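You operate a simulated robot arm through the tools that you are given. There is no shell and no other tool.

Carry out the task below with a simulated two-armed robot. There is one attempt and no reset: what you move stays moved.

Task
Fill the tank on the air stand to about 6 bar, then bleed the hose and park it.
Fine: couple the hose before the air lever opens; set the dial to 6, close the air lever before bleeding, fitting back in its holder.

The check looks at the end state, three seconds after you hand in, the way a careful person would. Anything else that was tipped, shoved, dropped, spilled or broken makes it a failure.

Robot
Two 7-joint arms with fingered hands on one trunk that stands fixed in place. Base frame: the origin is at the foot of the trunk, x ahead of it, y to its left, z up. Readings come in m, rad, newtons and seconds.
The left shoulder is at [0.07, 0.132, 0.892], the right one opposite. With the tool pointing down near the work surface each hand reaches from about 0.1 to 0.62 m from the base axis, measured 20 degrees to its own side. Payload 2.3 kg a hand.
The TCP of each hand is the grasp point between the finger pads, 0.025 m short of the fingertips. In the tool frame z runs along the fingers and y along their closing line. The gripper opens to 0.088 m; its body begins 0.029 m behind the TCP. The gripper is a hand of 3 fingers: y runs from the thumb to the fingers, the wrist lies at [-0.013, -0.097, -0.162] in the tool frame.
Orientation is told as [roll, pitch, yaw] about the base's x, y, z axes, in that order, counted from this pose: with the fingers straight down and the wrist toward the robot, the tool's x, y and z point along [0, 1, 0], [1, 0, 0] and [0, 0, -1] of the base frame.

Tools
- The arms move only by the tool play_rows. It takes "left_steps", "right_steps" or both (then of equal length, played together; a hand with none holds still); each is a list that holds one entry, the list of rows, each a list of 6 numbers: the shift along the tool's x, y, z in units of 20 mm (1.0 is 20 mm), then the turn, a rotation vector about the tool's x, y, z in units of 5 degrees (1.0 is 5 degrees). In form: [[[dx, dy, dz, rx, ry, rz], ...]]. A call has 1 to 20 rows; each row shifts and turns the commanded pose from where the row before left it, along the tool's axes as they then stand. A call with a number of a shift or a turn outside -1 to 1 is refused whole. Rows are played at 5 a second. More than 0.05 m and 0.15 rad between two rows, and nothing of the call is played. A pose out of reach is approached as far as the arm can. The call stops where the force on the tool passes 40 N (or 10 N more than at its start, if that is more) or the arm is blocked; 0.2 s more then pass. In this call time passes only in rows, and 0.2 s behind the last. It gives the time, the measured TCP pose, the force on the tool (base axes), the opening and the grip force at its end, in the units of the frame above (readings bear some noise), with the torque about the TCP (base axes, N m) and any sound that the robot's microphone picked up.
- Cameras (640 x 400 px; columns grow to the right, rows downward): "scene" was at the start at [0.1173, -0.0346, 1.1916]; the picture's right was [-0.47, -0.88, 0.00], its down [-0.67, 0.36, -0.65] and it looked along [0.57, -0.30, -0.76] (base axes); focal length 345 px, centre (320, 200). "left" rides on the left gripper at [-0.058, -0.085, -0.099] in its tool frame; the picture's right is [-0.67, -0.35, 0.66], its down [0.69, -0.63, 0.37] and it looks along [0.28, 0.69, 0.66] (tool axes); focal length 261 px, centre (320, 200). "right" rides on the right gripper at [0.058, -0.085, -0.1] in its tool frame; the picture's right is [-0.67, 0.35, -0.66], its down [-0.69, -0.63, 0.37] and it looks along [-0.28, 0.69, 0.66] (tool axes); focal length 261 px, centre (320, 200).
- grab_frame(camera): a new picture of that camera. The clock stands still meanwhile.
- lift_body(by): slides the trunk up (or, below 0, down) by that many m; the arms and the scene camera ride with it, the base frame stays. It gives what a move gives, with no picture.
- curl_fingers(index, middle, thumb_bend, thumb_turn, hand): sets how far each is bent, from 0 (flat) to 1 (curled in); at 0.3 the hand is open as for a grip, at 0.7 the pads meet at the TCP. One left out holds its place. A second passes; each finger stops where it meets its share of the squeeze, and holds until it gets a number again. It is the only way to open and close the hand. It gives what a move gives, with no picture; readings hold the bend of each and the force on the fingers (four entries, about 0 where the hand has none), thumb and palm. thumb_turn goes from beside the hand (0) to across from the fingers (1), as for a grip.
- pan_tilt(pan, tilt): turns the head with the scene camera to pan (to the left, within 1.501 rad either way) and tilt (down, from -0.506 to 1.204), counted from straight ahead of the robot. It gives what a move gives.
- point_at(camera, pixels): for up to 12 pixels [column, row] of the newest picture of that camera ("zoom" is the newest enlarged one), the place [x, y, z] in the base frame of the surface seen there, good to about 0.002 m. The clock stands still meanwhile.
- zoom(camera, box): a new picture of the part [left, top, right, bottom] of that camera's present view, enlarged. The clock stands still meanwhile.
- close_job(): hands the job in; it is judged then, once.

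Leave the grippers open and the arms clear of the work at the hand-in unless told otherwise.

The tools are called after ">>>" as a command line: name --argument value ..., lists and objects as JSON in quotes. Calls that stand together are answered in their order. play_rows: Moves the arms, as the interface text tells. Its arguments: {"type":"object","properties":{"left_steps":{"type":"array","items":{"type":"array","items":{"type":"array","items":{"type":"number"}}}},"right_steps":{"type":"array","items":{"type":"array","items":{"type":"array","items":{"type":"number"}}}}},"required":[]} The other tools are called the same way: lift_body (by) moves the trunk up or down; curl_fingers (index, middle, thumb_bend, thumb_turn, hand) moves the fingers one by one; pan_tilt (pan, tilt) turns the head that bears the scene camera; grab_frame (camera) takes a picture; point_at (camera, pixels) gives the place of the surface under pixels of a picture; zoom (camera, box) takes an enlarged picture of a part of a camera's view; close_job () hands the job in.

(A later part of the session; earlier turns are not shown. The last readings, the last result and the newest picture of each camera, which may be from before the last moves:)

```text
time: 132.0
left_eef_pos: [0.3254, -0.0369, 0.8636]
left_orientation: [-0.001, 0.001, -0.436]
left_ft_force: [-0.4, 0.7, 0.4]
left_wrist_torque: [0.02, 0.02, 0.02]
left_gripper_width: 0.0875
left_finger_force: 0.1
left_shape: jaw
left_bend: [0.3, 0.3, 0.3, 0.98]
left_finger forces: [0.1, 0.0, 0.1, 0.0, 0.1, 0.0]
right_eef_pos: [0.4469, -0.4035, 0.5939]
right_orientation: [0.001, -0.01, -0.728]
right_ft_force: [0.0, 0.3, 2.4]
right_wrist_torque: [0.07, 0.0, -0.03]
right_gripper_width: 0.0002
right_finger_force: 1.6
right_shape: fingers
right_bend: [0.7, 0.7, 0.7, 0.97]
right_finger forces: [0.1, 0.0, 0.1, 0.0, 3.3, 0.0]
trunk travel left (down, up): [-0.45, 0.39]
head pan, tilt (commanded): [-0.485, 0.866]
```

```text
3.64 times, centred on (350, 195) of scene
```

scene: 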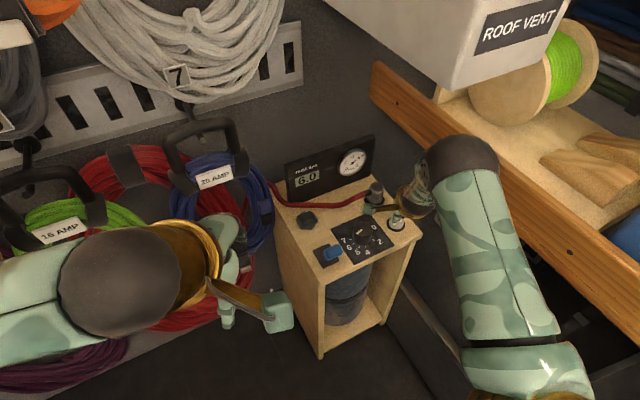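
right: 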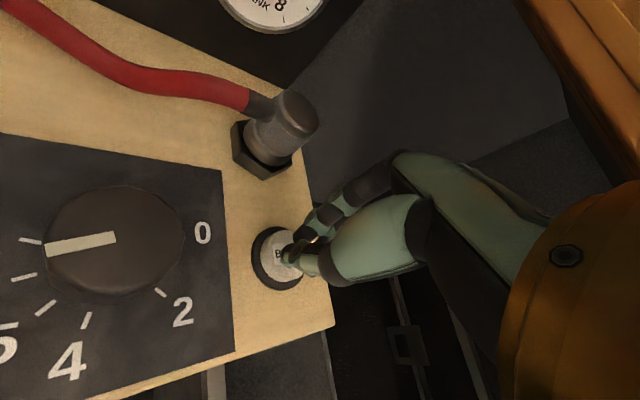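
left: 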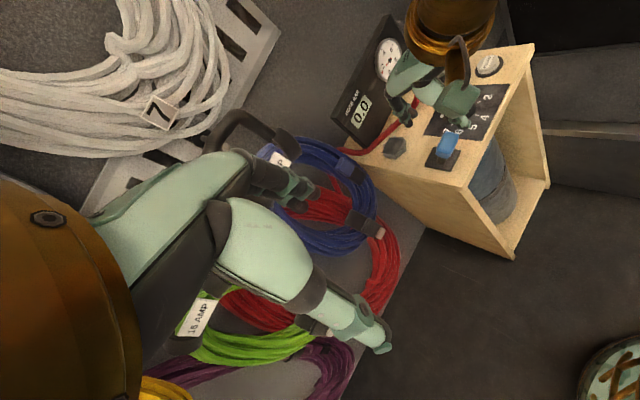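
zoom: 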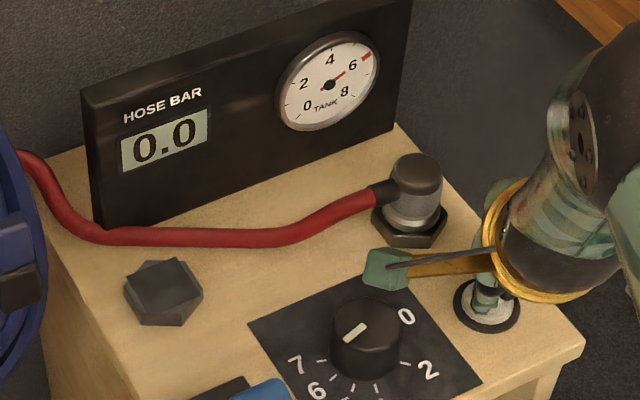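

Hose 0.0, tank 6. I hold one second more to let out the last rest, then rise 9 cm.

>>> play_rows --right_steps '[[[0, 0, 0, 0, 0, 0], [0, 0, 0, 0, 0, 0], [0, 0, 0, 0, 0, 0], [0, 0, 0, 0, 0, 0], [0, 0, 0, 0, 0, 0], [0, 0, 0, 0, 0, 0], [0, 0, -0.5, 0, 0, 0], [0, 0, -0.8, 0, 0, 0], [0, 0, -0.8, 0, 0, 0], [0, 0, -0.8, 0, 0, 0], [0, 0, -0.8, 0, 0, 0], [0, 0, -0.8, 0, 0, 0]]]'

>>> zoom --camera "scene" --box '[280, 140, 420, 250]'

>>> zoom --camera "left" --box '[420, 20, 540, 120]'

```text
time: 134.6
left_eef_pos: [0.3257, -0.0379, 0.8635]
left_orientation: [-0.002, 0.0, -0.436]
left_ft_force: [1.2, -0.9, 0.2]
left_wrist_torque: [-0.02, 0.01, -0.03]
left_gripper_width: 0.0874
left_finger_force: 0.0
left_shape: jaw
left_bend: [0.3, 0.3, 0.3, 0.98]
left_finger forces: [0.0, 0.0, 0.0, 0.0, 0.0, 0.0]
right_eef_pos: [0.4463, -0.403, 0.6823]
right_orientation: [0.001, -0.01, -0.73]
right_ft_force: [0.3, -0.9, 0.0]
right_wrist_torque: [-0.04, -0.01, -0.03]
right_gripper_width: 0.0002
right_finger_force: 0.0
right_shape: fingers
right_bend: [0.7, 0.7, 0.7, 0.97]
right_finger forces: [0.1, 0.0, 0.0, 0.0, 0.1, 0.0]
trunk travel left (down, up): [-0.45, 0.39]
head pan, tilt (commanded): [-0.485, 0.866]
```

```text
3.64 times, centred on (350, 195) of scene
```

zoom: 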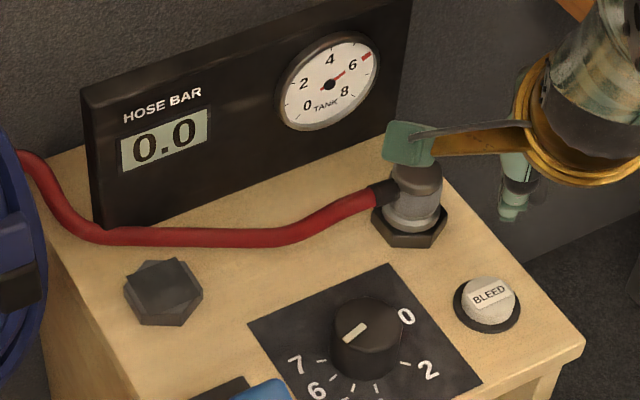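

```text
4.00 times, centred on (480, 70) of left
```

zoom: 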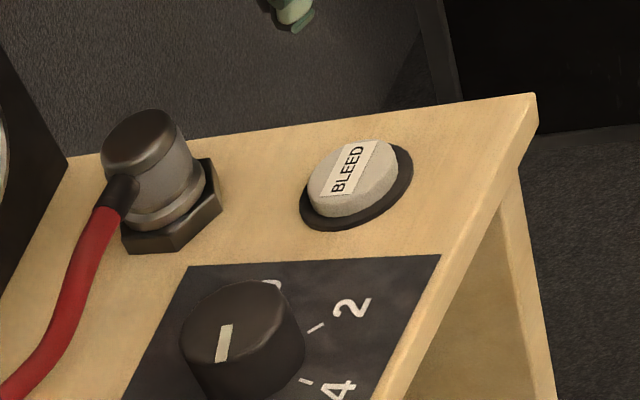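

Button released, everything reads right: hose 0.0, tank 6. Now I fetch the fitting: open the hand, yaw −20°, above (0.531,-0.4045).

>>> curl_fingers --hand "right" --index 0.42 --middle 0.42 --thumb_bend 0.4

>>> play_rows --right_steps '[[[0, 0, -0.4, 0, 0, -0.872], [0, 0, -0.3, 0, 0, -0.872], [0, 0, 0, 0, 0, -0.872], [0, 0, 0, 0, 0, -0.872], [0, 0, 0, 0, 0, -0.872], [0, 0, 0, 0.108, -0.039, 0], [0.276, 0.8, 0, 0, 0, 0], [0.276, 0.8, 0, 0, 0, 0], [0.276, 0.8, 0, 0, 0, 0], [0.276, 0.8, 0, 0, 0, 0], [0.276, 0.8, 0, 0, 0, 0]]]'

>>> grab_frame --camera "right"

>>> zoom --camera "left" --box '[400, 10, 500, 100]'

```text
time: 135.6
left_eef_pos: [0.3251, -0.0372, 0.8626]
left_orientation: [0.0, 0.0, -0.436]
left_ft_force: [-1.4, 0.5, 0.1]
left_wrist_torque: [0.02, 0.02, 0.01]
left_gripper_width: 0.0876
left_finger_force: 0.1
left_shape: jaw
left_bend: [0.3, 0.3, 0.3, 0.98]
left_finger forces: [0.1, 0.1, 0.0, 0.0, 0.0, 0.0]
right_eef_pos: [0.4457, -0.4034, 0.683]
right_orientation: [0.003, -0.008, -0.729]
right_ft_force: [1.0, -0.6, -0.5]
right_wrist_torque: [-0.02, -0.01, 0.0]
right_gripper_width: 0.0607
right_finger_force: 0.1
right_shape: fingers
right_bend: [0.42, 0.42, 0.4, 0.97]
right_finger forces: [0.0, 0.0, 0.0, 0.1, 0.0, 0.0]
trunk travel left (down, up): [-0.45, 0.39]
head pan, tilt (commanded): [-0.485, 0.866]
```

```text
time: 138.0
left_eef_pos: [0.3269, -0.0374, 0.8616]
left_orientation: [0.002, 0.0, -0.436]
left_ft_force: [-0.1, 0.4, 0.1]
left_wrist_torque: [0.01, 0.03, 0.04]
left_gripper_width: 0.0877
left_finger_force: 0.1
left_shape: jaw
left_bend: [0.3, 0.3, 0.3, 0.98]
left_finger forces: [0.0, 0.0, 0.0, 0.0, 0.1, 0.0]
right_eef_pos: [0.5311, -0.4062, 0.696]
right_orientation: [-0.005, 0.003, -0.348]
right_ft_force: [-0.5, -0.2, 0.7]
right_wrist_torque: [0.0, 0.02, 0.02]
right_gripper_width: 0.0607
right_finger_force: 0.1
right_shape: fingers
right_bend: [0.42, 0.42, 0.4, 0.97]
right_finger forces: [0.1, 0.0, 0.0, 0.0, 0.0, 0.0]
trunk travel left (down, up): [-0.45, 0.39]
head pan, tilt (commanded): [-0.485, 0.866]
```

```text
taken
```

right: 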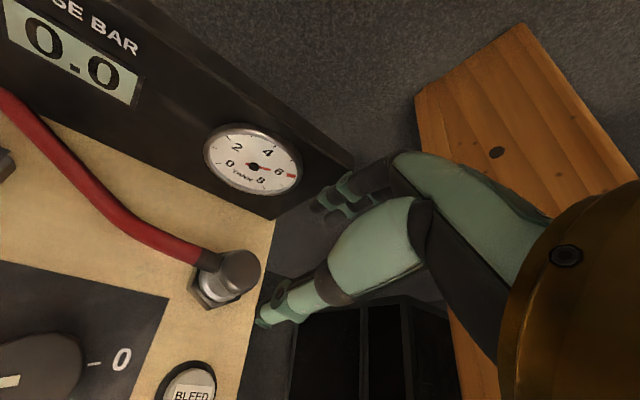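

```text
4.44 times, centred on (450, 55) of left
```

zoom: 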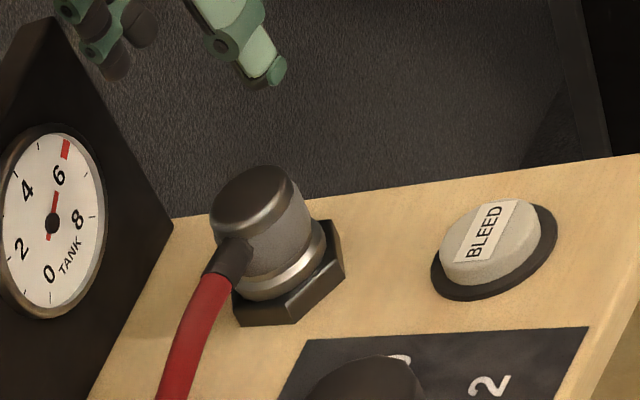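

Hose 0.0, tank at 6 in both views. I descend around the fitting.

>>> play_rows --right_steps '[[[0.076, -0.11, 0.8, 0, 0, 0], [0, 0, 0.8, 0, 0, 0], [0, 0, 0.8, 0, 0, 0], [0, 0, 0.8, 0, 0, 0], [0, 0, 0.8, 0, 0, 0], [0, 0, 0.55, 0, 0, 0]]]'

>>> zoom --camera "left" --box '[410, 45, 470, 90]'

>>> zoom --camera "right" --box '[220, 160, 380, 310]'

```text
time: 139.4
left_eef_pos: [0.3261, -0.0373, 0.8636]
left_orientation: [-0.002, 0.0, -0.436]
left_ft_force: [0.4, 0.4, 0.3]
left_wrist_torque: [-0.03, 0.03, 0.01]
left_gripper_width: 0.0876
left_finger_force: 0.1
left_shape: jaw
left_bend: [0.3, 0.3, 0.3, 0.98]
left_finger forces: [0.0, 0.0, 0.1, 0.0, 0.0, 0.0]
right_eef_pos: [0.5298, -0.4027, 0.6066]
right_orientation: [-0.005, 0.003, -0.35]
right_ft_force: [-0.2, 0.6, -0.5]
right_wrist_torque: [0.02, -0.01, -0.01]
right_gripper_width: 0.061
right_finger_force: 0.0
right_shape: fingers
right_bend: [0.42, 0.42, 0.4, 0.97]
right_finger forces: [0.1, 0.0, 0.0, 0.0, 0.0, 0.0]
trunk travel left (down, up): [-0.45, 0.39]
head pan, tilt (commanded): [-0.485, 0.866]
```

```text
8.89 times, centred on (440, 68) of left
```

zoom: 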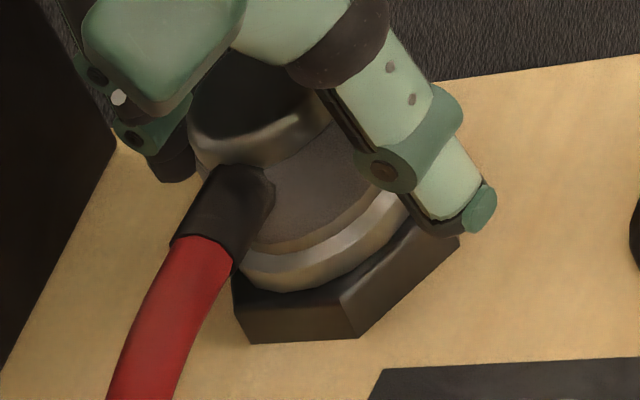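

```text
2.67 times, centred on (300, 235) of right
```

zoom: 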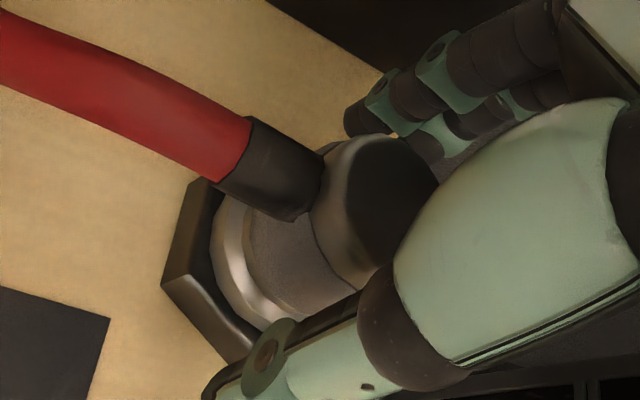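

Well placed. 2 mm lower, then grip.

>>> play_rows --right_steps '[[[0, 0, 0.1, 0, 0, 0]]]'

>>> curl_fingers --hand "right" --index 0.7 --middle 0.7 --thumb_bend 0.7

>>> zoom --camera "left" --box '[410, 45, 470, 90]'

>>> zoom --camera "scene" --box '[305, 140, 385, 210]'

```text
time: 139.8
left_eef_pos: [0.3254, -0.0376, 0.8637]
left_orientation: [0.002, 0.001, -0.437]
left_ft_force: [-0.2, 0.3, 0.0]
left_wrist_torque: [0.01, -0.01, 0.01]
left_gripper_width: 0.0877
left_finger_force: 0.0
left_shape: jaw
left_bend: [0.3, 0.3, 0.3, 0.98]
left_finger forces: [0.0, 0.1, 0.1, 0.0, 0.1, 0.1]
right_eef_pos: [0.5293, -0.4038, 0.6048]
right_orientation: [-0.006, -0.001, -0.349]
right_ft_force: [-0.3, 0.6, 0.5]
right_wrist_torque: [0.01, 0.01, 0.0]
right_gripper_width: 0.061
right_finger_force: 0.2
right_shape: fingers
right_bend: [0.42, 0.42, 0.4, 0.97]
right_finger forces: [0.1, 0.1, 0.1, 0.0, 0.1, 0.0]
trunk travel left (down, up): [-0.45, 0.39]
head pan, tilt (commanded): [-0.485, 0.866]
```

```text
time: 140.8
left_eef_pos: [0.3241, -0.0379, 0.8644]
left_orientation: [0.0, 0.0, -0.437]
left_ft_force: [0.2, 0.4, -0.2]
left_wrist_torque: [0.0, -0.02, -0.02]
left_gripper_width: 0.0875
left_finger_force: 0.1
left_shape: jaw
left_bend: [0.3, 0.3, 0.3, 0.98]
left_finger forces: [0.1, 0.1, 0.1, 0.0, 0.0, 0.0]
right_eef_pos: [0.531, -0.4033, 0.6039]
right_orientation: [-0.005, 0.0, -0.352]
right_ft_force: [3.4, -1.8, 1.2]
right_wrist_torque: [-0.12, -0.16, 0.03]
right_gripper_width: 0.024
right_finger_force: 11.4
right_shape: fingers
right_bend: [0.59, 0.64, 0.59, 0.97]
right_finger forces: [7.3, 5.9, 0.0, 0.0, 9.0, 0.0]
trunk travel left (down, up): [-0.45, 0.39]
head pan, tilt (commanded): [-0.485, 0.866]
```

```text
8.89 times, centred on (440, 68) of left
```

zoom: 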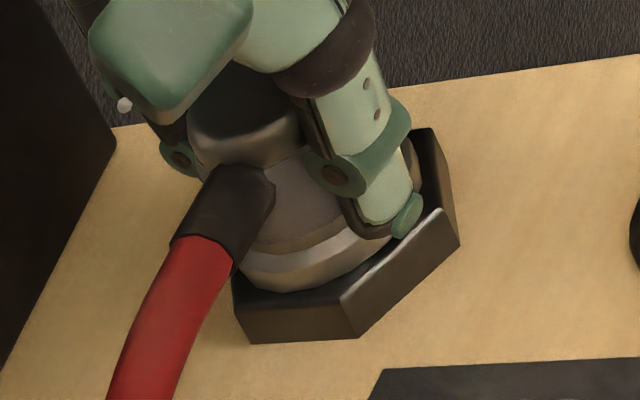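

```text
5.71 times, centred on (345, 175) of scene
```

zoom: 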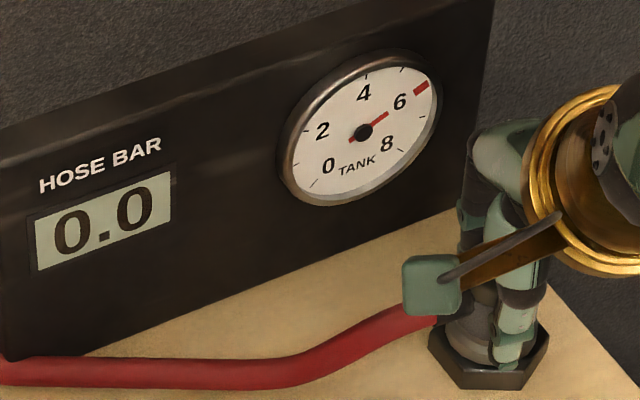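

Gripped and still coupled (no snap). I take off the side load and lift slowly until it lets go.

>>> play_rows --right_steps '[[[0, 0.06, 0, 0, 0, 0], [0, 0, -0.2, 0, 0, 0], [0, 0, -0.2, 0, 0, 0], [0, 0, -0.2, 0, 0, 0]]]'

>>> zoom --camera "left" --box '[410, 45, 470, 90]'

```text
time: 141.8
left_eef_pos: [0.3259, -0.0383, 0.8629]
left_orientation: [0.0, 0.001, -0.437]
left_ft_force: [0.4, 0.7, 0.2]
left_wrist_torque: [0.01, 0.02, -0.05]
left_gripper_width: 0.0878
left_finger_force: 0.1
left_shape: jaw
left_bend: [0.3, 0.3, 0.3, 0.98]
left_finger forces: [0.1, 0.0, 0.0, 0.0, 0.0, 0.0]
right_eef_pos: [0.531, -0.4029, 0.6163]
right_orientation: [-0.005, 0.003, -0.35]
right_ft_force: [0.3, 0.0, -1.1]
right_wrist_torque: [-0.03, 0.0, -0.02]
right_gripper_width: 0.0244
right_finger_force: 9.8
right_shape: fingers
right_bend: [0.6, 0.65, 0.59, 0.96]
right_finger forces: [6.3, 3.4, 0.0, 0.1, 9.7, 0.0]
trunk travel left (down, up): [-0.45, 0.39]
head pan, tilt (commanded): [-0.485, 0.866]
heard: snap
```

```text
8.89 times, centred on (440, 68) of left
```

zoom: 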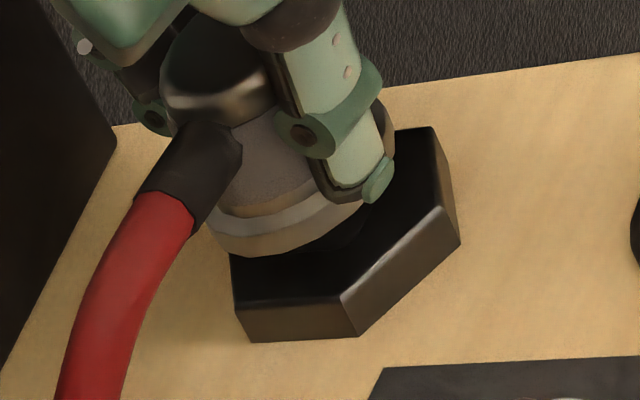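

"Snap" - uncoupled, the fitting is in the hand; tank stays at 6. I lift 5.5 cm and carry it back toward the holder at (0.549,-0.23).

>>> play_rows --right_steps '[[[0, 0, -0.7, 0, 0, 0], [0, 0, -0.7, 0, 0, 0], [0, 0, -0.7, 0, 0, 0], [0, 0, -0.7, 0, 0, 0], [0.846, -0.204, 0, 0, 0, 0], [0.846, -0.204, 0, 0, 0, 0], [0.846, -0.204, 0, 0, 0, 0], [0.846, -0.204, 0, 0, 0, 0], [0.846, -0.204, 0, 0, 0, 0]]]'

>>> grab_frame --camera "scene"

>>> grab_frame --camera "right"

```text
time: 143.8
left_eef_pos: [0.3249, -0.0377, 0.8626]
left_orientation: [0.001, -0.001, -0.437]
left_ft_force: [-1.3, 0.5, -1.2]
left_wrist_torque: [0.03, 0.03, 0.01]
left_gripper_width: 0.0875
left_finger_force: 0.1
left_shape: jaw
left_bend: [0.3, 0.3, 0.3, 0.98]
left_finger forces: [0.0, 0.0, 0.0, 0.0, 0.0, 0.0]
right_eef_pos: [0.5422, -0.3164, 0.672]
right_orientation: [-0.006, 0.001, -0.35]
right_ft_force: [-0.2, 0.9, -1.1]
right_wrist_torque: [0.0, 0.02, -0.03]
right_gripper_width: 0.0241
right_finger_force: 9.5
right_shape: fingers
right_bend: [0.6, 0.66, 0.59, 0.96]
right_finger forces: [6.4, 3.3, 0.0, 0.0, 9.7, 0.0]
trunk travel left (down, up): [-0.45, 0.39]
head pan, tilt (commanded): [-0.485, 0.866]
```

```text
taken
```

scene: 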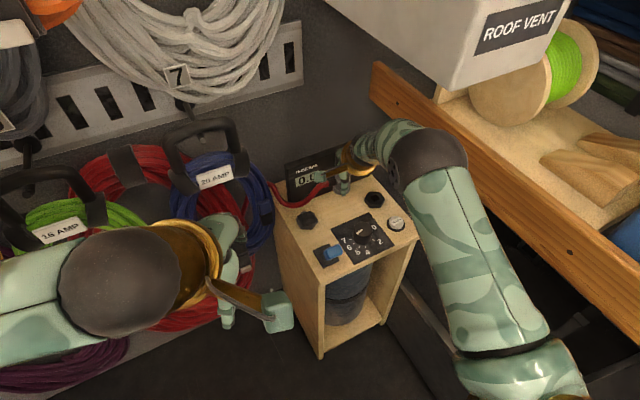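

```text
taken
```

right: 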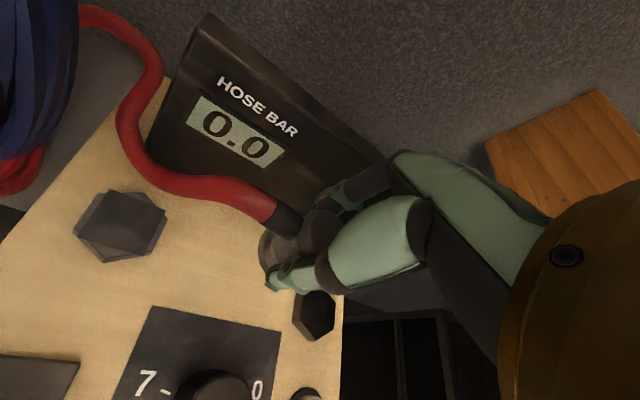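

Carrying well. The second half of the way.

>>> play_rows --right_steps '[[[0.846, -0.204, 0, 0, 0, 0], [0.846, -0.204, 0, 0, 0, 0], [0.846, -0.204, 0, 0, 0, 0], [0.846, -0.204, 0, 0, 0, 0], [0.82, -0.25, 0, 0, 0, 0], [0, 0, 0, 0, 0, 0]]]'

>>> zoom --camera "left" --box '[330, 100, 490, 200]'

>>> zoom --camera "scene" --box '[260, 180, 420, 280]'

>>> grab_frame --camera "right"

```text
time: 145.2
left_eef_pos: [0.3263, -0.037, 0.8634]
left_orientation: [-0.001, -0.002, -0.437]
left_ft_force: [0.3, -0.5, -0.2]
left_wrist_torque: [0.01, 0.01, -0.05]
left_gripper_width: 0.0878
left_finger_force: 0.1
left_shape: jaw
left_bend: [0.3, 0.3, 0.3, 0.98]
left_finger forces: [0.0, 0.0, 0.0, 0.0, 0.0, 0.1]
right_eef_pos: [0.5507, -0.2328, 0.6711]
right_orientation: [-0.005, 0.001, -0.35]
right_ft_force: [-0.6, 0.2, -1.2]
right_wrist_torque: [0.0, 0.01, 0.0]
right_gripper_width: 0.0242
right_finger_force: 9.9
right_shape: fingers
right_bend: [0.6, 0.66, 0.59, 0.96]
right_finger forces: [6.4, 3.4, 0.1, 0.0, 9.6, 0.0]
trunk travel left (down, up): [-0.45, 0.39]
head pan, tilt (commanded): [-0.485, 0.866]
```

```text
4.00 times, centred on (410, 150) of left
```

zoom: 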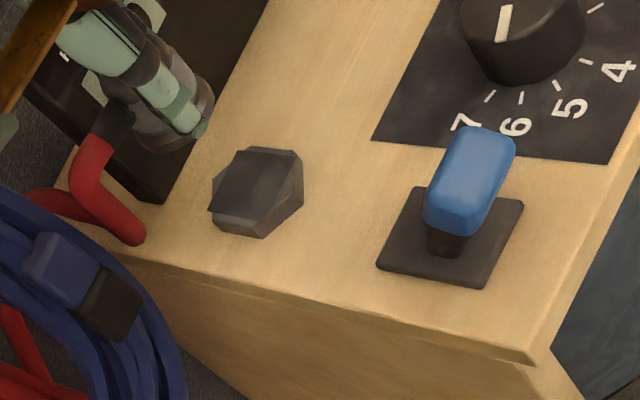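

```text
4.00 times, centred on (340, 230) of scene
```

zoom: 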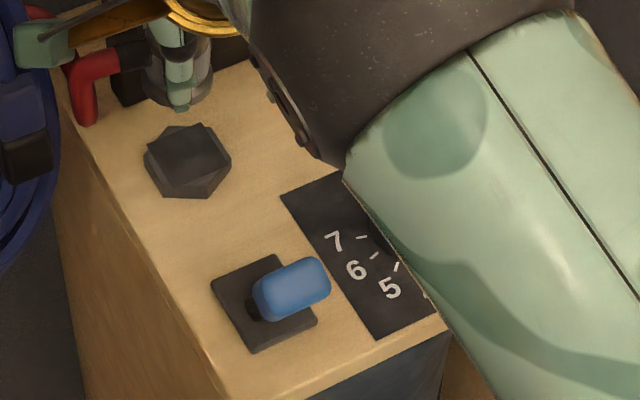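

```text
taken
```

right: 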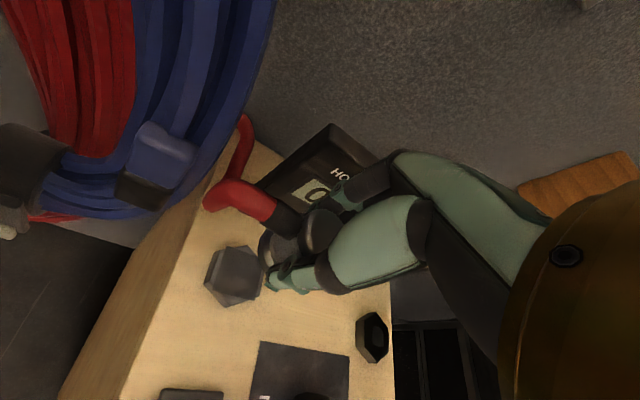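

The stand's outline matches the first pictures exactly (not shifted). I lower to about z 0.617 and compare with the holder's hex.

>>> play_rows --right_steps '[[[0, 0, 0.7, 0, 0, 0], [0, 0, 0.7, 0, 0, 0], [0, 0, 0.7, 0, 0, 0], [0, 0, 0.6, 0, 0, 0], [0, 0, 0, 0, 0, 0]]]'

>>> zoom --camera "left" --box '[370, 120, 430, 165]'

>>> zoom --camera "scene" --box '[280, 190, 340, 235]'

>>> zoom --camera "right" --box '[220, 180, 360, 310]'

```text
time: 146.4
left_eef_pos: [0.3253, -0.0368, 0.8635]
left_orientation: [-0.001, 0.001, -0.435]
left_ft_force: [-0.5, -0.5, 0.1]
left_wrist_torque: [-0.03, 0.01, 0.03]
left_gripper_width: 0.0875
left_finger_force: 0.1
left_shape: jaw
left_bend: [0.3, 0.3, 0.3, 0.98]
left_finger forces: [0.0, 0.1, 0.0, 0.1, 0.0, 0.0]
right_eef_pos: [0.5487, -0.2304, 0.6167]
right_orientation: [-0.004, 0.002, -0.352]
right_ft_force: [0.4, 0.8, -0.7]
right_wrist_torque: [-0.02, 0.01, 0.02]
right_gripper_width: 0.0245
right_finger_force: 10.4
right_shape: fingers
right_bend: [0.6, 0.66, 0.59, 0.96]
right_finger forces: [6.2, 3.3, 0.0, 0.0, 9.6, 0.1]
trunk travel left (down, up): [-0.45, 0.39]
head pan, tilt (commanded): [-0.485, 0.866]
```

```text
8.89 times, centred on (400, 142) of left
```

zoom: 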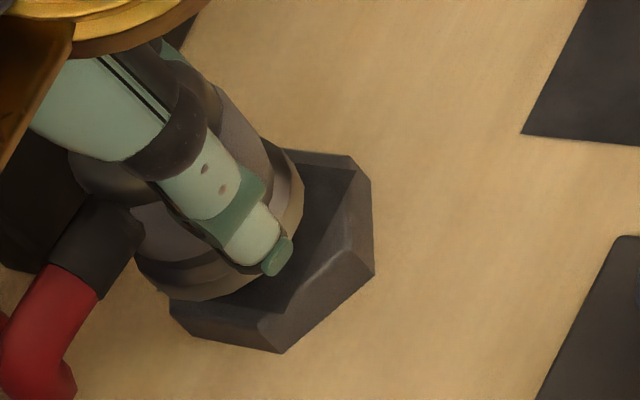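

```text
8.89 times, centred on (310, 212) of scene
```

zoom: 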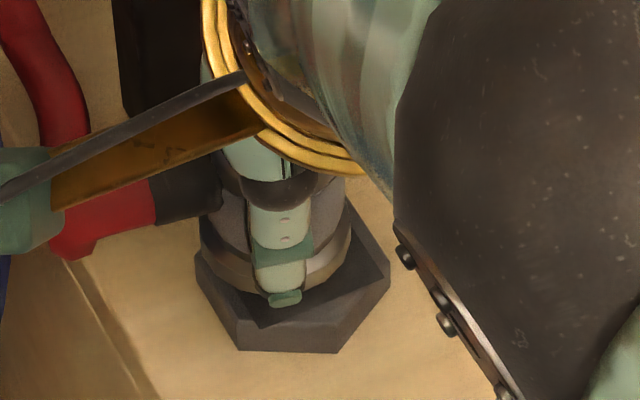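

```text
3.08 times, centred on (290, 245) of right
```

zoom: 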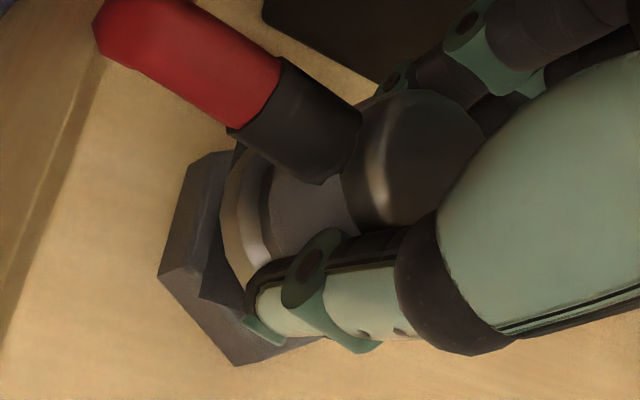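

The fitting is ~12 mm above the seat. I measure ring and hex with the same camera (left view) to get the true offset.

>>> zoom --camera "left" --box '[370, 120, 430, 165]'

>>> point_at --camera "zoom" --pixels '[[185, 293], [150, 280], [215, 288], [240, 280], [300, 190], [295, 205], [262, 315], [350, 172], [370, 200], [340, 240], [300, 160], [175, 305]]'

>>> zoom --camera "scene" --box '[280, 190, 340, 235]'

>>> point_at --camera "zoom" --pixels '[[215, 265], [240, 282], [320, 275], [345, 245], [335, 260], [200, 270], [240, 330], [335, 330], [385, 265], [345, 210], [260, 320], [330, 310]]'

```text
8.89 times, centred on (400, 142) of left
```

zoom: 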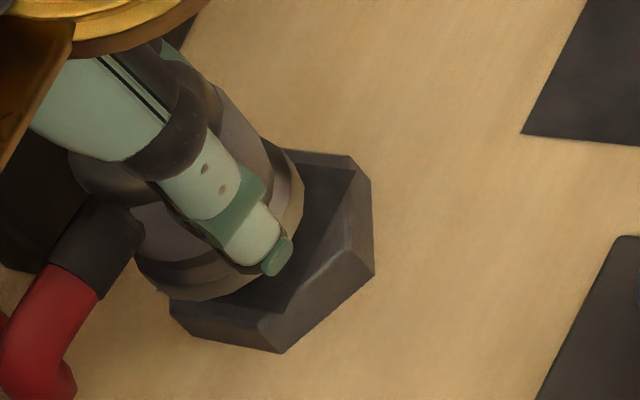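

```text
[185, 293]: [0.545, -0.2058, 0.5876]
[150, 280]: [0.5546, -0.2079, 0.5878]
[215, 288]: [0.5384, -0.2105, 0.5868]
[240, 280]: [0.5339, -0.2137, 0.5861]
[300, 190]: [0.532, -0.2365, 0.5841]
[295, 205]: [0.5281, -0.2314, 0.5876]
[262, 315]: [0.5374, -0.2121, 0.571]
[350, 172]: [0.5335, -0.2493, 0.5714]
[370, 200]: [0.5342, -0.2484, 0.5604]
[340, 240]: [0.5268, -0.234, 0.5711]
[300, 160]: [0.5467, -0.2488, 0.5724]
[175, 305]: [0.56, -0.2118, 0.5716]
```

```text
8.89 times, centred on (310, 212) of scene
```

zoom: 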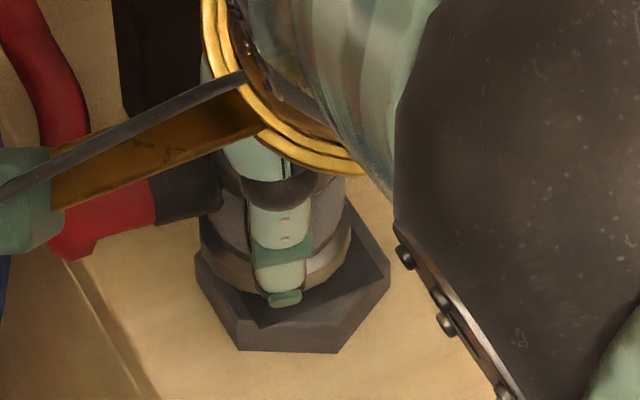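

```text
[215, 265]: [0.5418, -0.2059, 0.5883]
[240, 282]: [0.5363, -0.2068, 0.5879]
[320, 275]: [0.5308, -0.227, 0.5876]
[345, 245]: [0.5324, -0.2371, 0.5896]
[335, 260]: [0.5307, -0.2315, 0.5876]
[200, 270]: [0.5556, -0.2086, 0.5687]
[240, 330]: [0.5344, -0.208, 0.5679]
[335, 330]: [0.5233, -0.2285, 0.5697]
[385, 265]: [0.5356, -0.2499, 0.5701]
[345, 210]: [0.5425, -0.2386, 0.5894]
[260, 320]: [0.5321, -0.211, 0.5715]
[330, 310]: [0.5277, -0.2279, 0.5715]
```

By the left view the ring is centred on (0.548,-0.225), the hex on (0.548,-0.231); the scene view says ~4 mm the same way. So I shift ~4.5 mm to the right (−y) and come 7 mm lower.

>>> play_rows --right_steps '[[[-0.195, 0.124, 0, 0, 0, 0], [0, 0, 0.2, 0, 0, 0], [0, 0, 0.15, 0, 0, 0], [0, 0, 0, 0, 0, 0]]]'

>>> zoom --camera "left" --box '[370, 120, 430, 165]'

>>> zoom --camera "scene" --box '[280, 190, 340, 235]'

>>> zoom --camera "right" --box '[220, 180, 360, 310]'

```text
time: 147.4
left_eef_pos: [0.3248, -0.0377, 0.8632]
left_orientation: [0.0, 0.0, -0.436]
left_ft_force: [-0.1, -0.9, -0.6]
left_wrist_torque: [0.01, 0.04, 0.01]
left_gripper_width: 0.0876
left_finger_force: 0.1
left_shape: jaw
left_bend: [0.3, 0.3, 0.3, 0.98]
left_finger forces: [0.1, 0.0, 0.0, 0.1, 0.1, 0.0]
right_eef_pos: [0.5508, -0.2348, 0.6113]
right_orientation: [-0.005, 0.003, -0.351]
right_ft_force: [0.6, -0.1, -0.9]
right_wrist_torque: [0.02, 0.0, -0.04]
right_gripper_width: 0.0244
right_finger_force: 9.6
right_shape: fingers
right_bend: [0.6, 0.66, 0.59, 0.96]
right_finger forces: [6.3, 3.4, 0.0, 0.0, 9.4, 0.1]
trunk travel left (down, up): [-0.45, 0.39]
head pan, tilt (commanded): [-0.485, 0.866]
```

```text
8.89 times, centred on (400, 142) of left
```

zoom: 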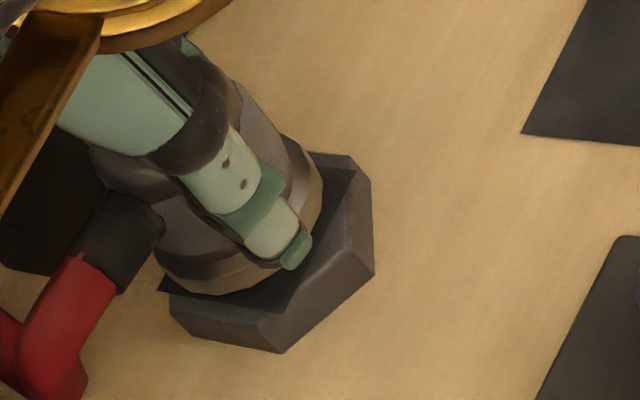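

```text
8.89 times, centred on (310, 212) of scene
```

zoom: 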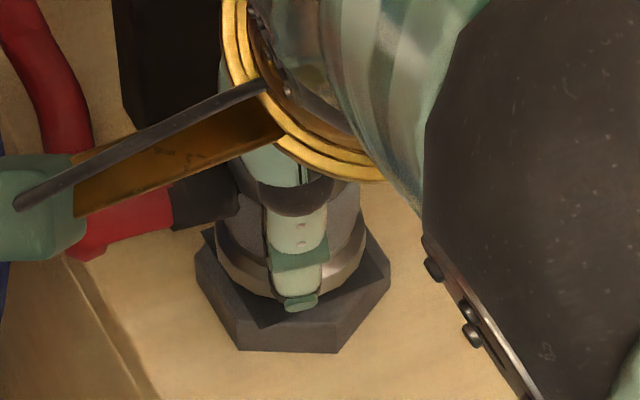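

```text
3.08 times, centred on (290, 245) of right
```

zoom: 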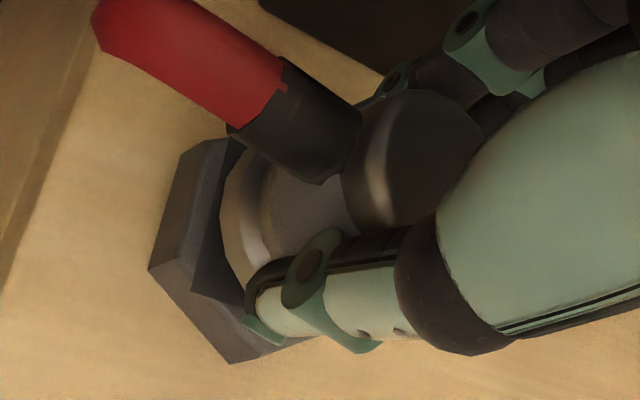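

Closer. Scene asks ~2 mm more in −y, the left view ~4 mm and 2 mm away from me. I shift (+1.5, −3) mm and lower in small steps, listening for the snap.

>>> play_rows --right_steps '[[[-0.115, 0.12, 0, 0, 0, 0], [0, 0, 0.15, 0, 0, 0], [0, 0, 0.1, 0, 0, 0], [0, 0, 0.1, 0, 0, 0]]]'

>>> zoom --camera "left" --box '[370, 120, 430, 165]'

>>> zoom --camera "scene" --box '[280, 190, 340, 235]'

```text
time: 148.4
left_eef_pos: [0.3272, -0.0366, 0.8631]
left_orientation: [0.001, -0.001, -0.437]
left_ft_force: [0.1, -0.2, -0.6]
left_wrist_torque: [-0.03, -0.04, -0.01]
left_gripper_width: 0.0875
left_finger_force: 0.1
left_shape: jaw
left_bend: [0.3, 0.3, 0.3, 0.98]
left_finger forces: [0.0, 0.1, 0.0, 0.0, 0.0, 0.1]
right_eef_pos: [0.5522, -0.2378, 0.6039]
right_orientation: [-0.006, -0.001, -0.35]
right_ft_force: [0.6, -1.7, 1.9]
right_wrist_torque: [-0.04, 0.02, -0.03]
right_gripper_width: 0.0242
right_finger_force: 10.5
right_shape: fingers
right_bend: [0.6, 0.66, 0.59, 0.96]
right_finger forces: [6.3, 4.6, 0.1, 0.0, 9.7, 0.1]
trunk travel left (down, up): [-0.45, 0.39]
head pan, tilt (commanded): [-0.485, 0.866]
```

```text
8.89 times, centred on (400, 142) of left
```

zoom: 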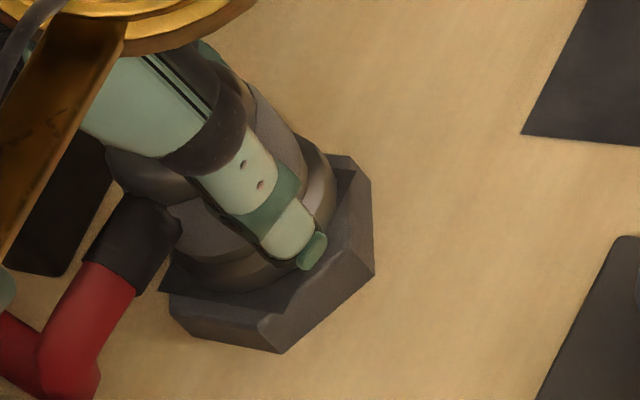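

```text
8.89 times, centred on (310, 212) of scene
```

zoom: 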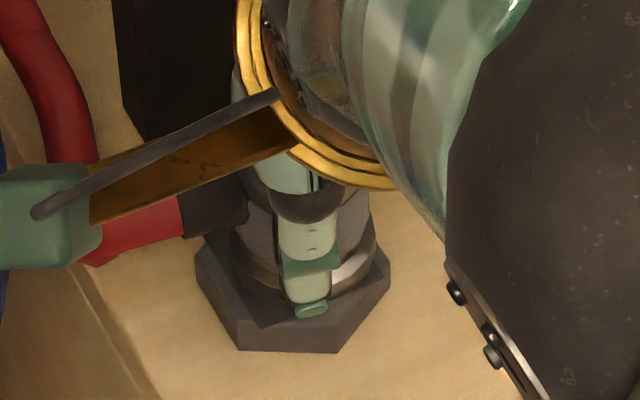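

Touching now (1.9 N), left view nearly perfect. I press 2 mm further.

>>> play_rows --right_steps '[[[0, 0, 0.1, 0, 0, 0], [0, 0, 0.05, 0, 0, 0]]]'

```text
time: 149.0
left_eef_pos: [0.3244, -0.0359, 0.8639]
left_orientation: [-0.001, -0.003, -0.434]
left_ft_force: [-0.4, -0.2, -0.2]
left_wrist_torque: [0.02, -0.02, 0.0]
left_gripper_width: 0.0879
left_finger_force: 0.0
left_shape: jaw
left_bend: [0.3, 0.3, 0.3, 0.98]
left_finger forces: [0.0, 0.0, 0.0, 0.0, 0.1, 0.1]
right_eef_pos: [0.5519, -0.2374, 0.6025]
right_orientation: [-0.006, -0.003, -0.352]
right_ft_force: [1.6, -1.6, 8.1]
right_wrist_torque: [-0.01, -0.04, -0.01]
right_gripper_width: 0.0238
right_finger_force: 11.9
right_shape: fingers
right_bend: [0.6, 0.65, 0.59, 0.96]
right_finger forces: [6.9, 6.4, 0.0, 0.1, 10.1, 0.1]
trunk travel left (down, up): [-0.45, 0.39]
head pan, tilt (commanded): [-0.485, 0.866]
```

8 N, no snap yet. Under this light pressure I search in 1 mm steps toward me/left, where the scene view points.

>>> play_rows --right_steps '[[[0.035, -0.05, 0, 0, 0, 0], [0.035, -0.05, 0, 0, 0, 0]]]'

>>> zoom --camera "left" --box '[370, 120, 430, 165]'

>>> zoom --camera "scene" --box '[280, 190, 340, 235]'

```text
time: 149.6
left_eef_pos: [0.3241, -0.0362, 0.8649]
left_orientation: [0.0, -0.002, -0.436]
left_ft_force: [0.8, 0.6, 0.6]
left_wrist_torque: [0.01, 0.01, -0.02]
left_gripper_width: 0.0878
left_finger_force: 0.0
left_shape: jaw
left_bend: [0.3, 0.3, 0.3, 0.98]
left_finger forces: [0.0, 0.0, 0.0, 0.1, 0.0, 0.1]
right_eef_pos: [0.5507, -0.2362, 0.6023]
right_orientation: [-0.005, -0.002, -0.349]
right_ft_force: [2.1, -1.6, 11.6]
right_wrist_torque: [-0.05, -0.06, 0.05]
right_gripper_width: 0.0241
right_finger_force: 12.5
right_shape: fingers
right_bend: [0.6, 0.66, 0.6, 0.96]
right_finger forces: [8.7, 6.7, 0.0, 0.0, 10.4, 0.0]
trunk travel left (down, up): [-0.45, 0.39]
head pan, tilt (commanded): [-0.485, 0.866]
heard: snap
```

```text
8.89 times, centred on (400, 142) of left
```

zoom: 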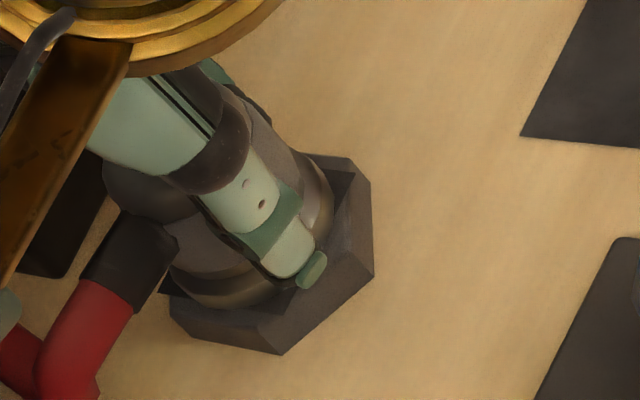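

```text
8.89 times, centred on (310, 212) of scene
```

zoom: 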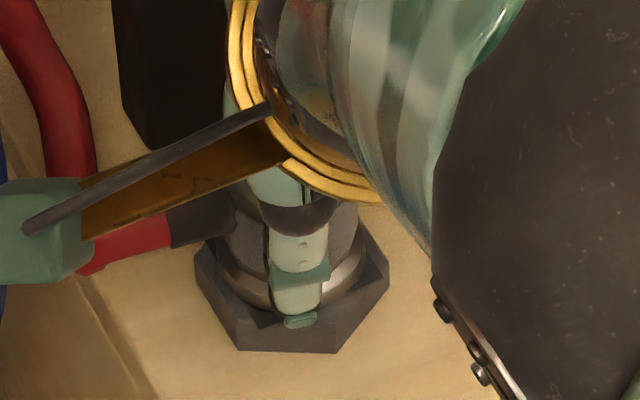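

"Snap" - parked in the holder. I relax the load on the hand gently before letting go.

>>> play_rows --right_steps '[[[-0.015, 0.02, -0.1, 0, 0, 0], [-0.01, 0.015, -0.08, 0, 0, 0], [0, 0, 0, 0, 0, 0]]]'

```text
time: 150.4
left_eef_pos: [0.3247, -0.0369, 0.8627]
left_orientation: [0.0, -0.001, -0.436]
left_ft_force: [0.0, -0.1, 0.4]
left_wrist_torque: [-0.01, 0.0, 0.02]
left_gripper_width: 0.0876
left_finger_force: 0.1
left_shape: jaw
left_bend: [0.3, 0.3, 0.3, 0.98]
left_finger forces: [0.0, 0.1, 0.1, 0.0, 0.0, 0.0]
right_eef_pos: [0.5509, -0.236, 0.6027]
right_orientation: [-0.007, 0.004, -0.35]
right_ft_force: [-0.8, 4.0, -0.5]
right_wrist_torque: [0.01, -0.08, 0.03]
right_gripper_width: 0.0242
right_finger_force: 9.7
right_shape: fingers
right_bend: [0.6, 0.66, 0.6, 0.96]
right_finger forces: [6.6, 3.2, 0.0, 0.0, 10.5, 0.1]
trunk travel left (down, up): [-0.45, 0.39]
head pan, tilt (commanded): [-0.485, 0.866]
```

A 4 N side force remains; I move 0.8 mm back left to null it.

>>> play_rows --right_steps '[[[0.045, -0.01, 0.04, 0, 0, 0], [0, 0, 0, 0, 0, 0]]]'

```text
time: 151.0
left_eef_pos: [0.3251, -0.0365, 0.8638]
left_orientation: [0.001, 0.0, -0.435]
left_ft_force: [0.5, 1.4, 0.5]
left_wrist_torque: [0.01, -0.02, -0.03]
left_gripper_width: 0.0876
left_finger_force: 0.0
left_shape: jaw
left_bend: [0.3, 0.3, 0.3, 0.98]
left_finger forces: [0.0, 0.0, 0.1, 0.0, 0.0, 0.1]
right_eef_pos: [0.5502, -0.2358, 0.6048]
right_orientation: [-0.004, 0.001, -0.352]
right_ft_force: [-2.5, 1.7, -0.6]
right_wrist_torque: [-0.04, -0.02, 0.01]
right_gripper_width: 0.024
right_finger_force: 11.2
right_shape: fingers
right_bend: [0.6, 0.66, 0.59, 0.96]
right_finger forces: [6.2, 4.3, 0.0, 0.0, 11.1, 0.0]
trunk travel left (down, up): [-0.45, 0.39]
head pan, tilt (commanded): [-0.485, 0.866]
```

>>> play_rows --right_steps '[[[0, -0.04, 0.06, 0, 0, 0], [0, 0, 0, 0, 0, 0]]]'

```text
time: 151.6
left_eef_pos: [0.3242, -0.0367, 0.8627]
left_orientation: [0.0, -0.004, -0.436]
left_ft_force: [0.7, -0.1, 0.5]
left_wrist_torque: [-0.01, 0.0, 0.0]
left_gripper_width: 0.0877
left_finger_force: 0.1
left_shape: jaw
left_bend: [0.3, 0.3, 0.3, 0.98]
left_finger forces: [0.0, 0.1, 0.1, 0.0, 0.0, 0.0]
right_eef_pos: [0.5497, -0.2357, 0.6025]
right_orientation: [-0.006, -0.001, -0.35]
right_ft_force: [1.0, -0.8, 5.6]
right_wrist_torque: [-0.11, -0.04, -0.02]
right_gripper_width: 0.0242
right_finger_force: 11.3
right_shape: fingers
right_bend: [0.6, 0.66, 0.59, 0.96]
right_finger forces: [7.0, 6.8, 0.1, 0.0, 10.2, 0.1]
trunk travel left (down, up): [-0.45, 0.39]
head pan, tilt (commanded): [-0.485, 0.866]
```

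Now only a light downward press (5.6 N). I open the fingers a hair, evenly.

>>> curl_fingers --hand "right" --index 0.575 --middle 0.63 --thumb_bend 0.565

>>> zoom --camera "left" --box '[370, 120, 430, 165]'

```text
time: 152.6
left_eef_pos: [0.3257, -0.0384, 0.864]
left_orientation: [0.0, 0.0, -0.437]
left_ft_force: [0.4, 0.5, 0.2]
left_wrist_torque: [0.02, -0.01, -0.03]
left_gripper_width: 0.0877
left_finger_force: 0.1
left_shape: jaw
left_bend: [0.3, 0.3, 0.3, 0.98]
left_finger forces: [0.0, 0.1, 0.0, 0.1, 0.0, 0.0]
right_eef_pos: [0.5504, -0.2372, 0.6022]
right_orientation: [-0.004, 0.0, -0.349]
right_ft_force: [-0.9, 0.6, 0.5]
right_wrist_torque: [0.01, 0.0, -0.01]
right_gripper_width: 0.0289
right_finger_force: 0.9
right_shape: fingers
right_bend: [0.57, 0.63, 0.55, 0.97]
right_finger forces: [0.0, 0.3, 0.0, 0.1, 1.3, 0.0]
trunk travel left (down, up): [-0.45, 0.39]
head pan, tilt (commanded): [-0.485, 0.866]
```

```text
8.89 times, centred on (400, 142) of left
```

zoom: 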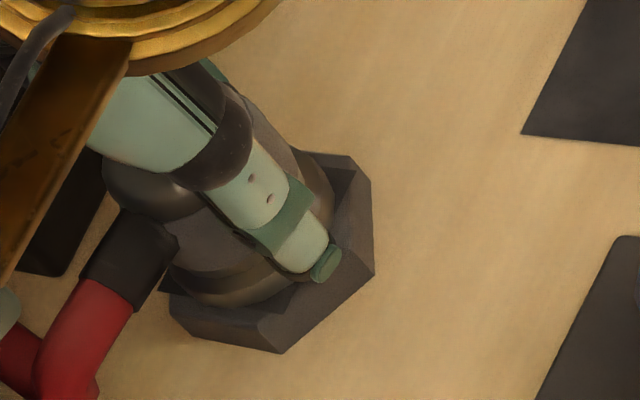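

No snap, it stayed in. I open further in two stages (panel behind the fingers is 4 cm away).

>>> curl_fingers --hand "right" --index 0.5 --middle 0.5 --thumb_bend 0.48

>>> curl_fingers --hand "right" --index 0.45 --middle 0.45 --thumb_bend 0.42

>>> zoom --camera "left" --box '[370, 120, 430, 165]'

>>> zoom --camera "right" --box '[220, 160, 380, 310]'

```text
time: 153.6
left_eef_pos: [0.3254, -0.0369, 0.8642]
left_orientation: [0.0, 0.0, -0.437]
left_ft_force: [-0.2, 0.7, 1.0]
left_wrist_torque: [0.02, 0.0, -0.01]
left_gripper_width: 0.0875
left_finger_force: 0.0
left_shape: jaw
left_bend: [0.3, 0.3, 0.3, 0.98]
left_finger forces: [0.0, 0.0, 0.1, 0.1, 0.1, 0.0]
right_eef_pos: [0.5513, -0.2359, 0.6012]
right_orientation: [-0.003, 0.002, -0.346]
right_ft_force: [0.0, -0.6, -1.1]
right_wrist_torque: [0.01, 0.01, -0.02]
right_gripper_width: 0.0432
right_finger_force: 0.0
right_shape: fingers
right_bend: [0.5, 0.5, 0.48, 0.97]
right_finger forces: [0.0, 0.0, 0.1, 0.1, 0.1, 0.0]
trunk travel left (down, up): [-0.45, 0.39]
head pan, tilt (commanded): [-0.485, 0.866]
```

```text
time: 154.6
left_eef_pos: [0.326, -0.0363, 0.8629]
left_orientation: [0.0, 0.001, -0.435]
left_ft_force: [0.7, 0.0, 0.3]
left_wrist_torque: [0.02, 0.03, 0.01]
left_gripper_width: 0.0878
left_finger_force: 0.1
left_shape: jaw
left_bend: [0.3, 0.3, 0.3, 0.98]
left_finger forces: [0.1, 0.1, 0.0, 0.0, 0.1, 0.0]
right_eef_pos: [0.5511, -0.2364, 0.6032]
right_orientation: [-0.006, 0.0, -0.351]
right_ft_force: [-0.1, -0.8, -0.2]
right_wrist_torque: [0.01, 0.01, 0.01]
right_gripper_width: 0.0555
right_finger_force: 0.1
right_shape: fingers
right_bend: [0.45, 0.45, 0.42, 0.97]
right_finger forces: [0.0, 0.1, 0.1, 0.0, 0.0, 0.1]
trunk travel left (down, up): [-0.45, 0.39]
head pan, tilt (commanded): [-0.485, 0.866]
```

```text
8.89 times, centred on (400, 142) of left
```

zoom: 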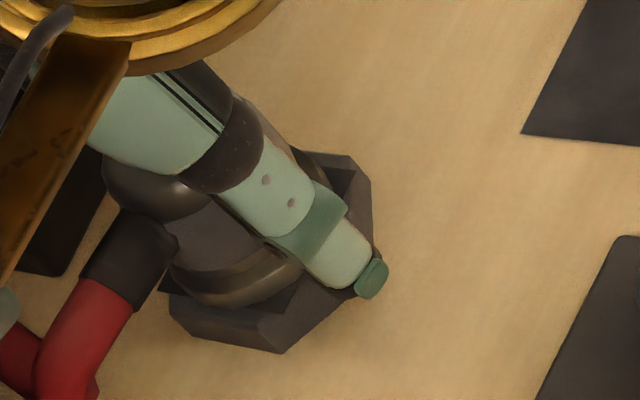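

```text
2.67 times, centred on (300, 235) of right
```

zoom: 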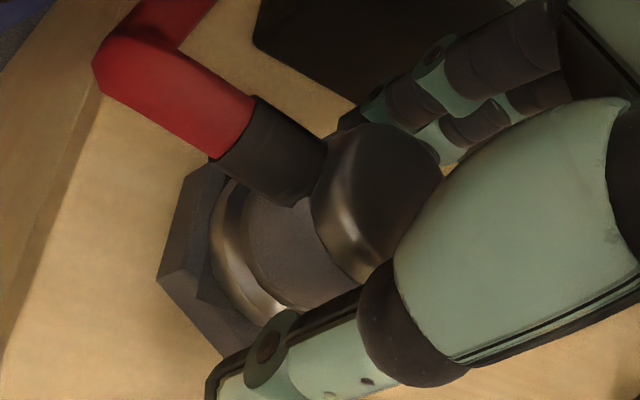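

Free and still parked. I rise straight up 8 cm.

>>> play_rows --right_steps '[[[0, 0, -0.4, 0, 0, 0], [0, 0, -0.7, 0, 0, 0], [0, 0, -0.8, 0, 0, 0], [0, 0, -0.8, 0, 0, 0], [0, 0, -0.8, 0, 0, 0], [0, 0, -0.8, 0, 0, 0]]]'

>>> zoom --camera "left" --box '[330, 100, 490, 200]'

>>> grab_frame --camera "scene"

>>> grab_frame --camera "right"

```text
time: 156.0
left_eef_pos: [0.3252, -0.0368, 0.8623]
left_orientation: [0.0, -0.002, -0.436]
left_ft_force: [0.0, -0.6, 0.2]
left_wrist_torque: [0.04, 0.0, -0.02]
left_gripper_width: 0.0874
left_finger_force: 0.0
left_shape: jaw
left_bend: [0.3, 0.3, 0.3, 0.98]
left_finger forces: [0.0, 0.0, 0.0, 0.0, 0.1, 0.1]
right_eef_pos: [0.5493, -0.2358, 0.6875]
right_orientation: [-0.004, 0.003, -0.349]
right_ft_force: [0.6, 0.7, -0.3]
right_wrist_torque: [-0.01, -0.02, 0.01]
right_gripper_width: 0.0554
right_finger_force: 0.1
right_shape: fingers
right_bend: [0.45, 0.45, 0.42, 0.97]
right_finger forces: [0.1, 0.0, 0.0, 0.0, 0.0, 0.1]
trunk travel left (down, up): [-0.45, 0.39]
head pan, tilt (commanded): [-0.485, 0.866]
```

```text
4.00 times, centred on (410, 150) of left
```

zoom: 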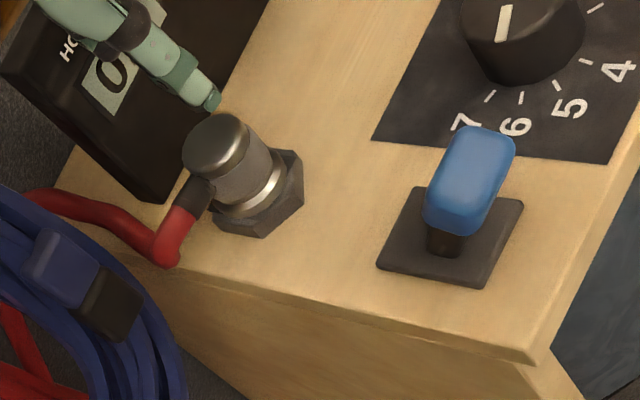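

```text
taken
```

scene: 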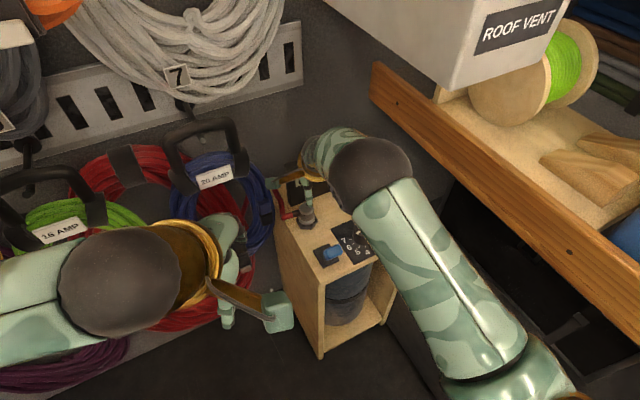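

```text
taken
```

right: 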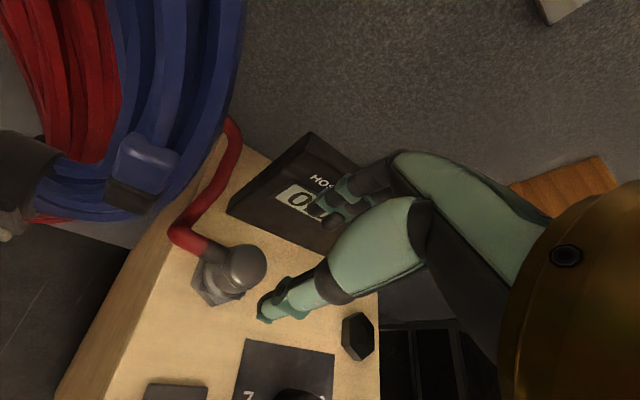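

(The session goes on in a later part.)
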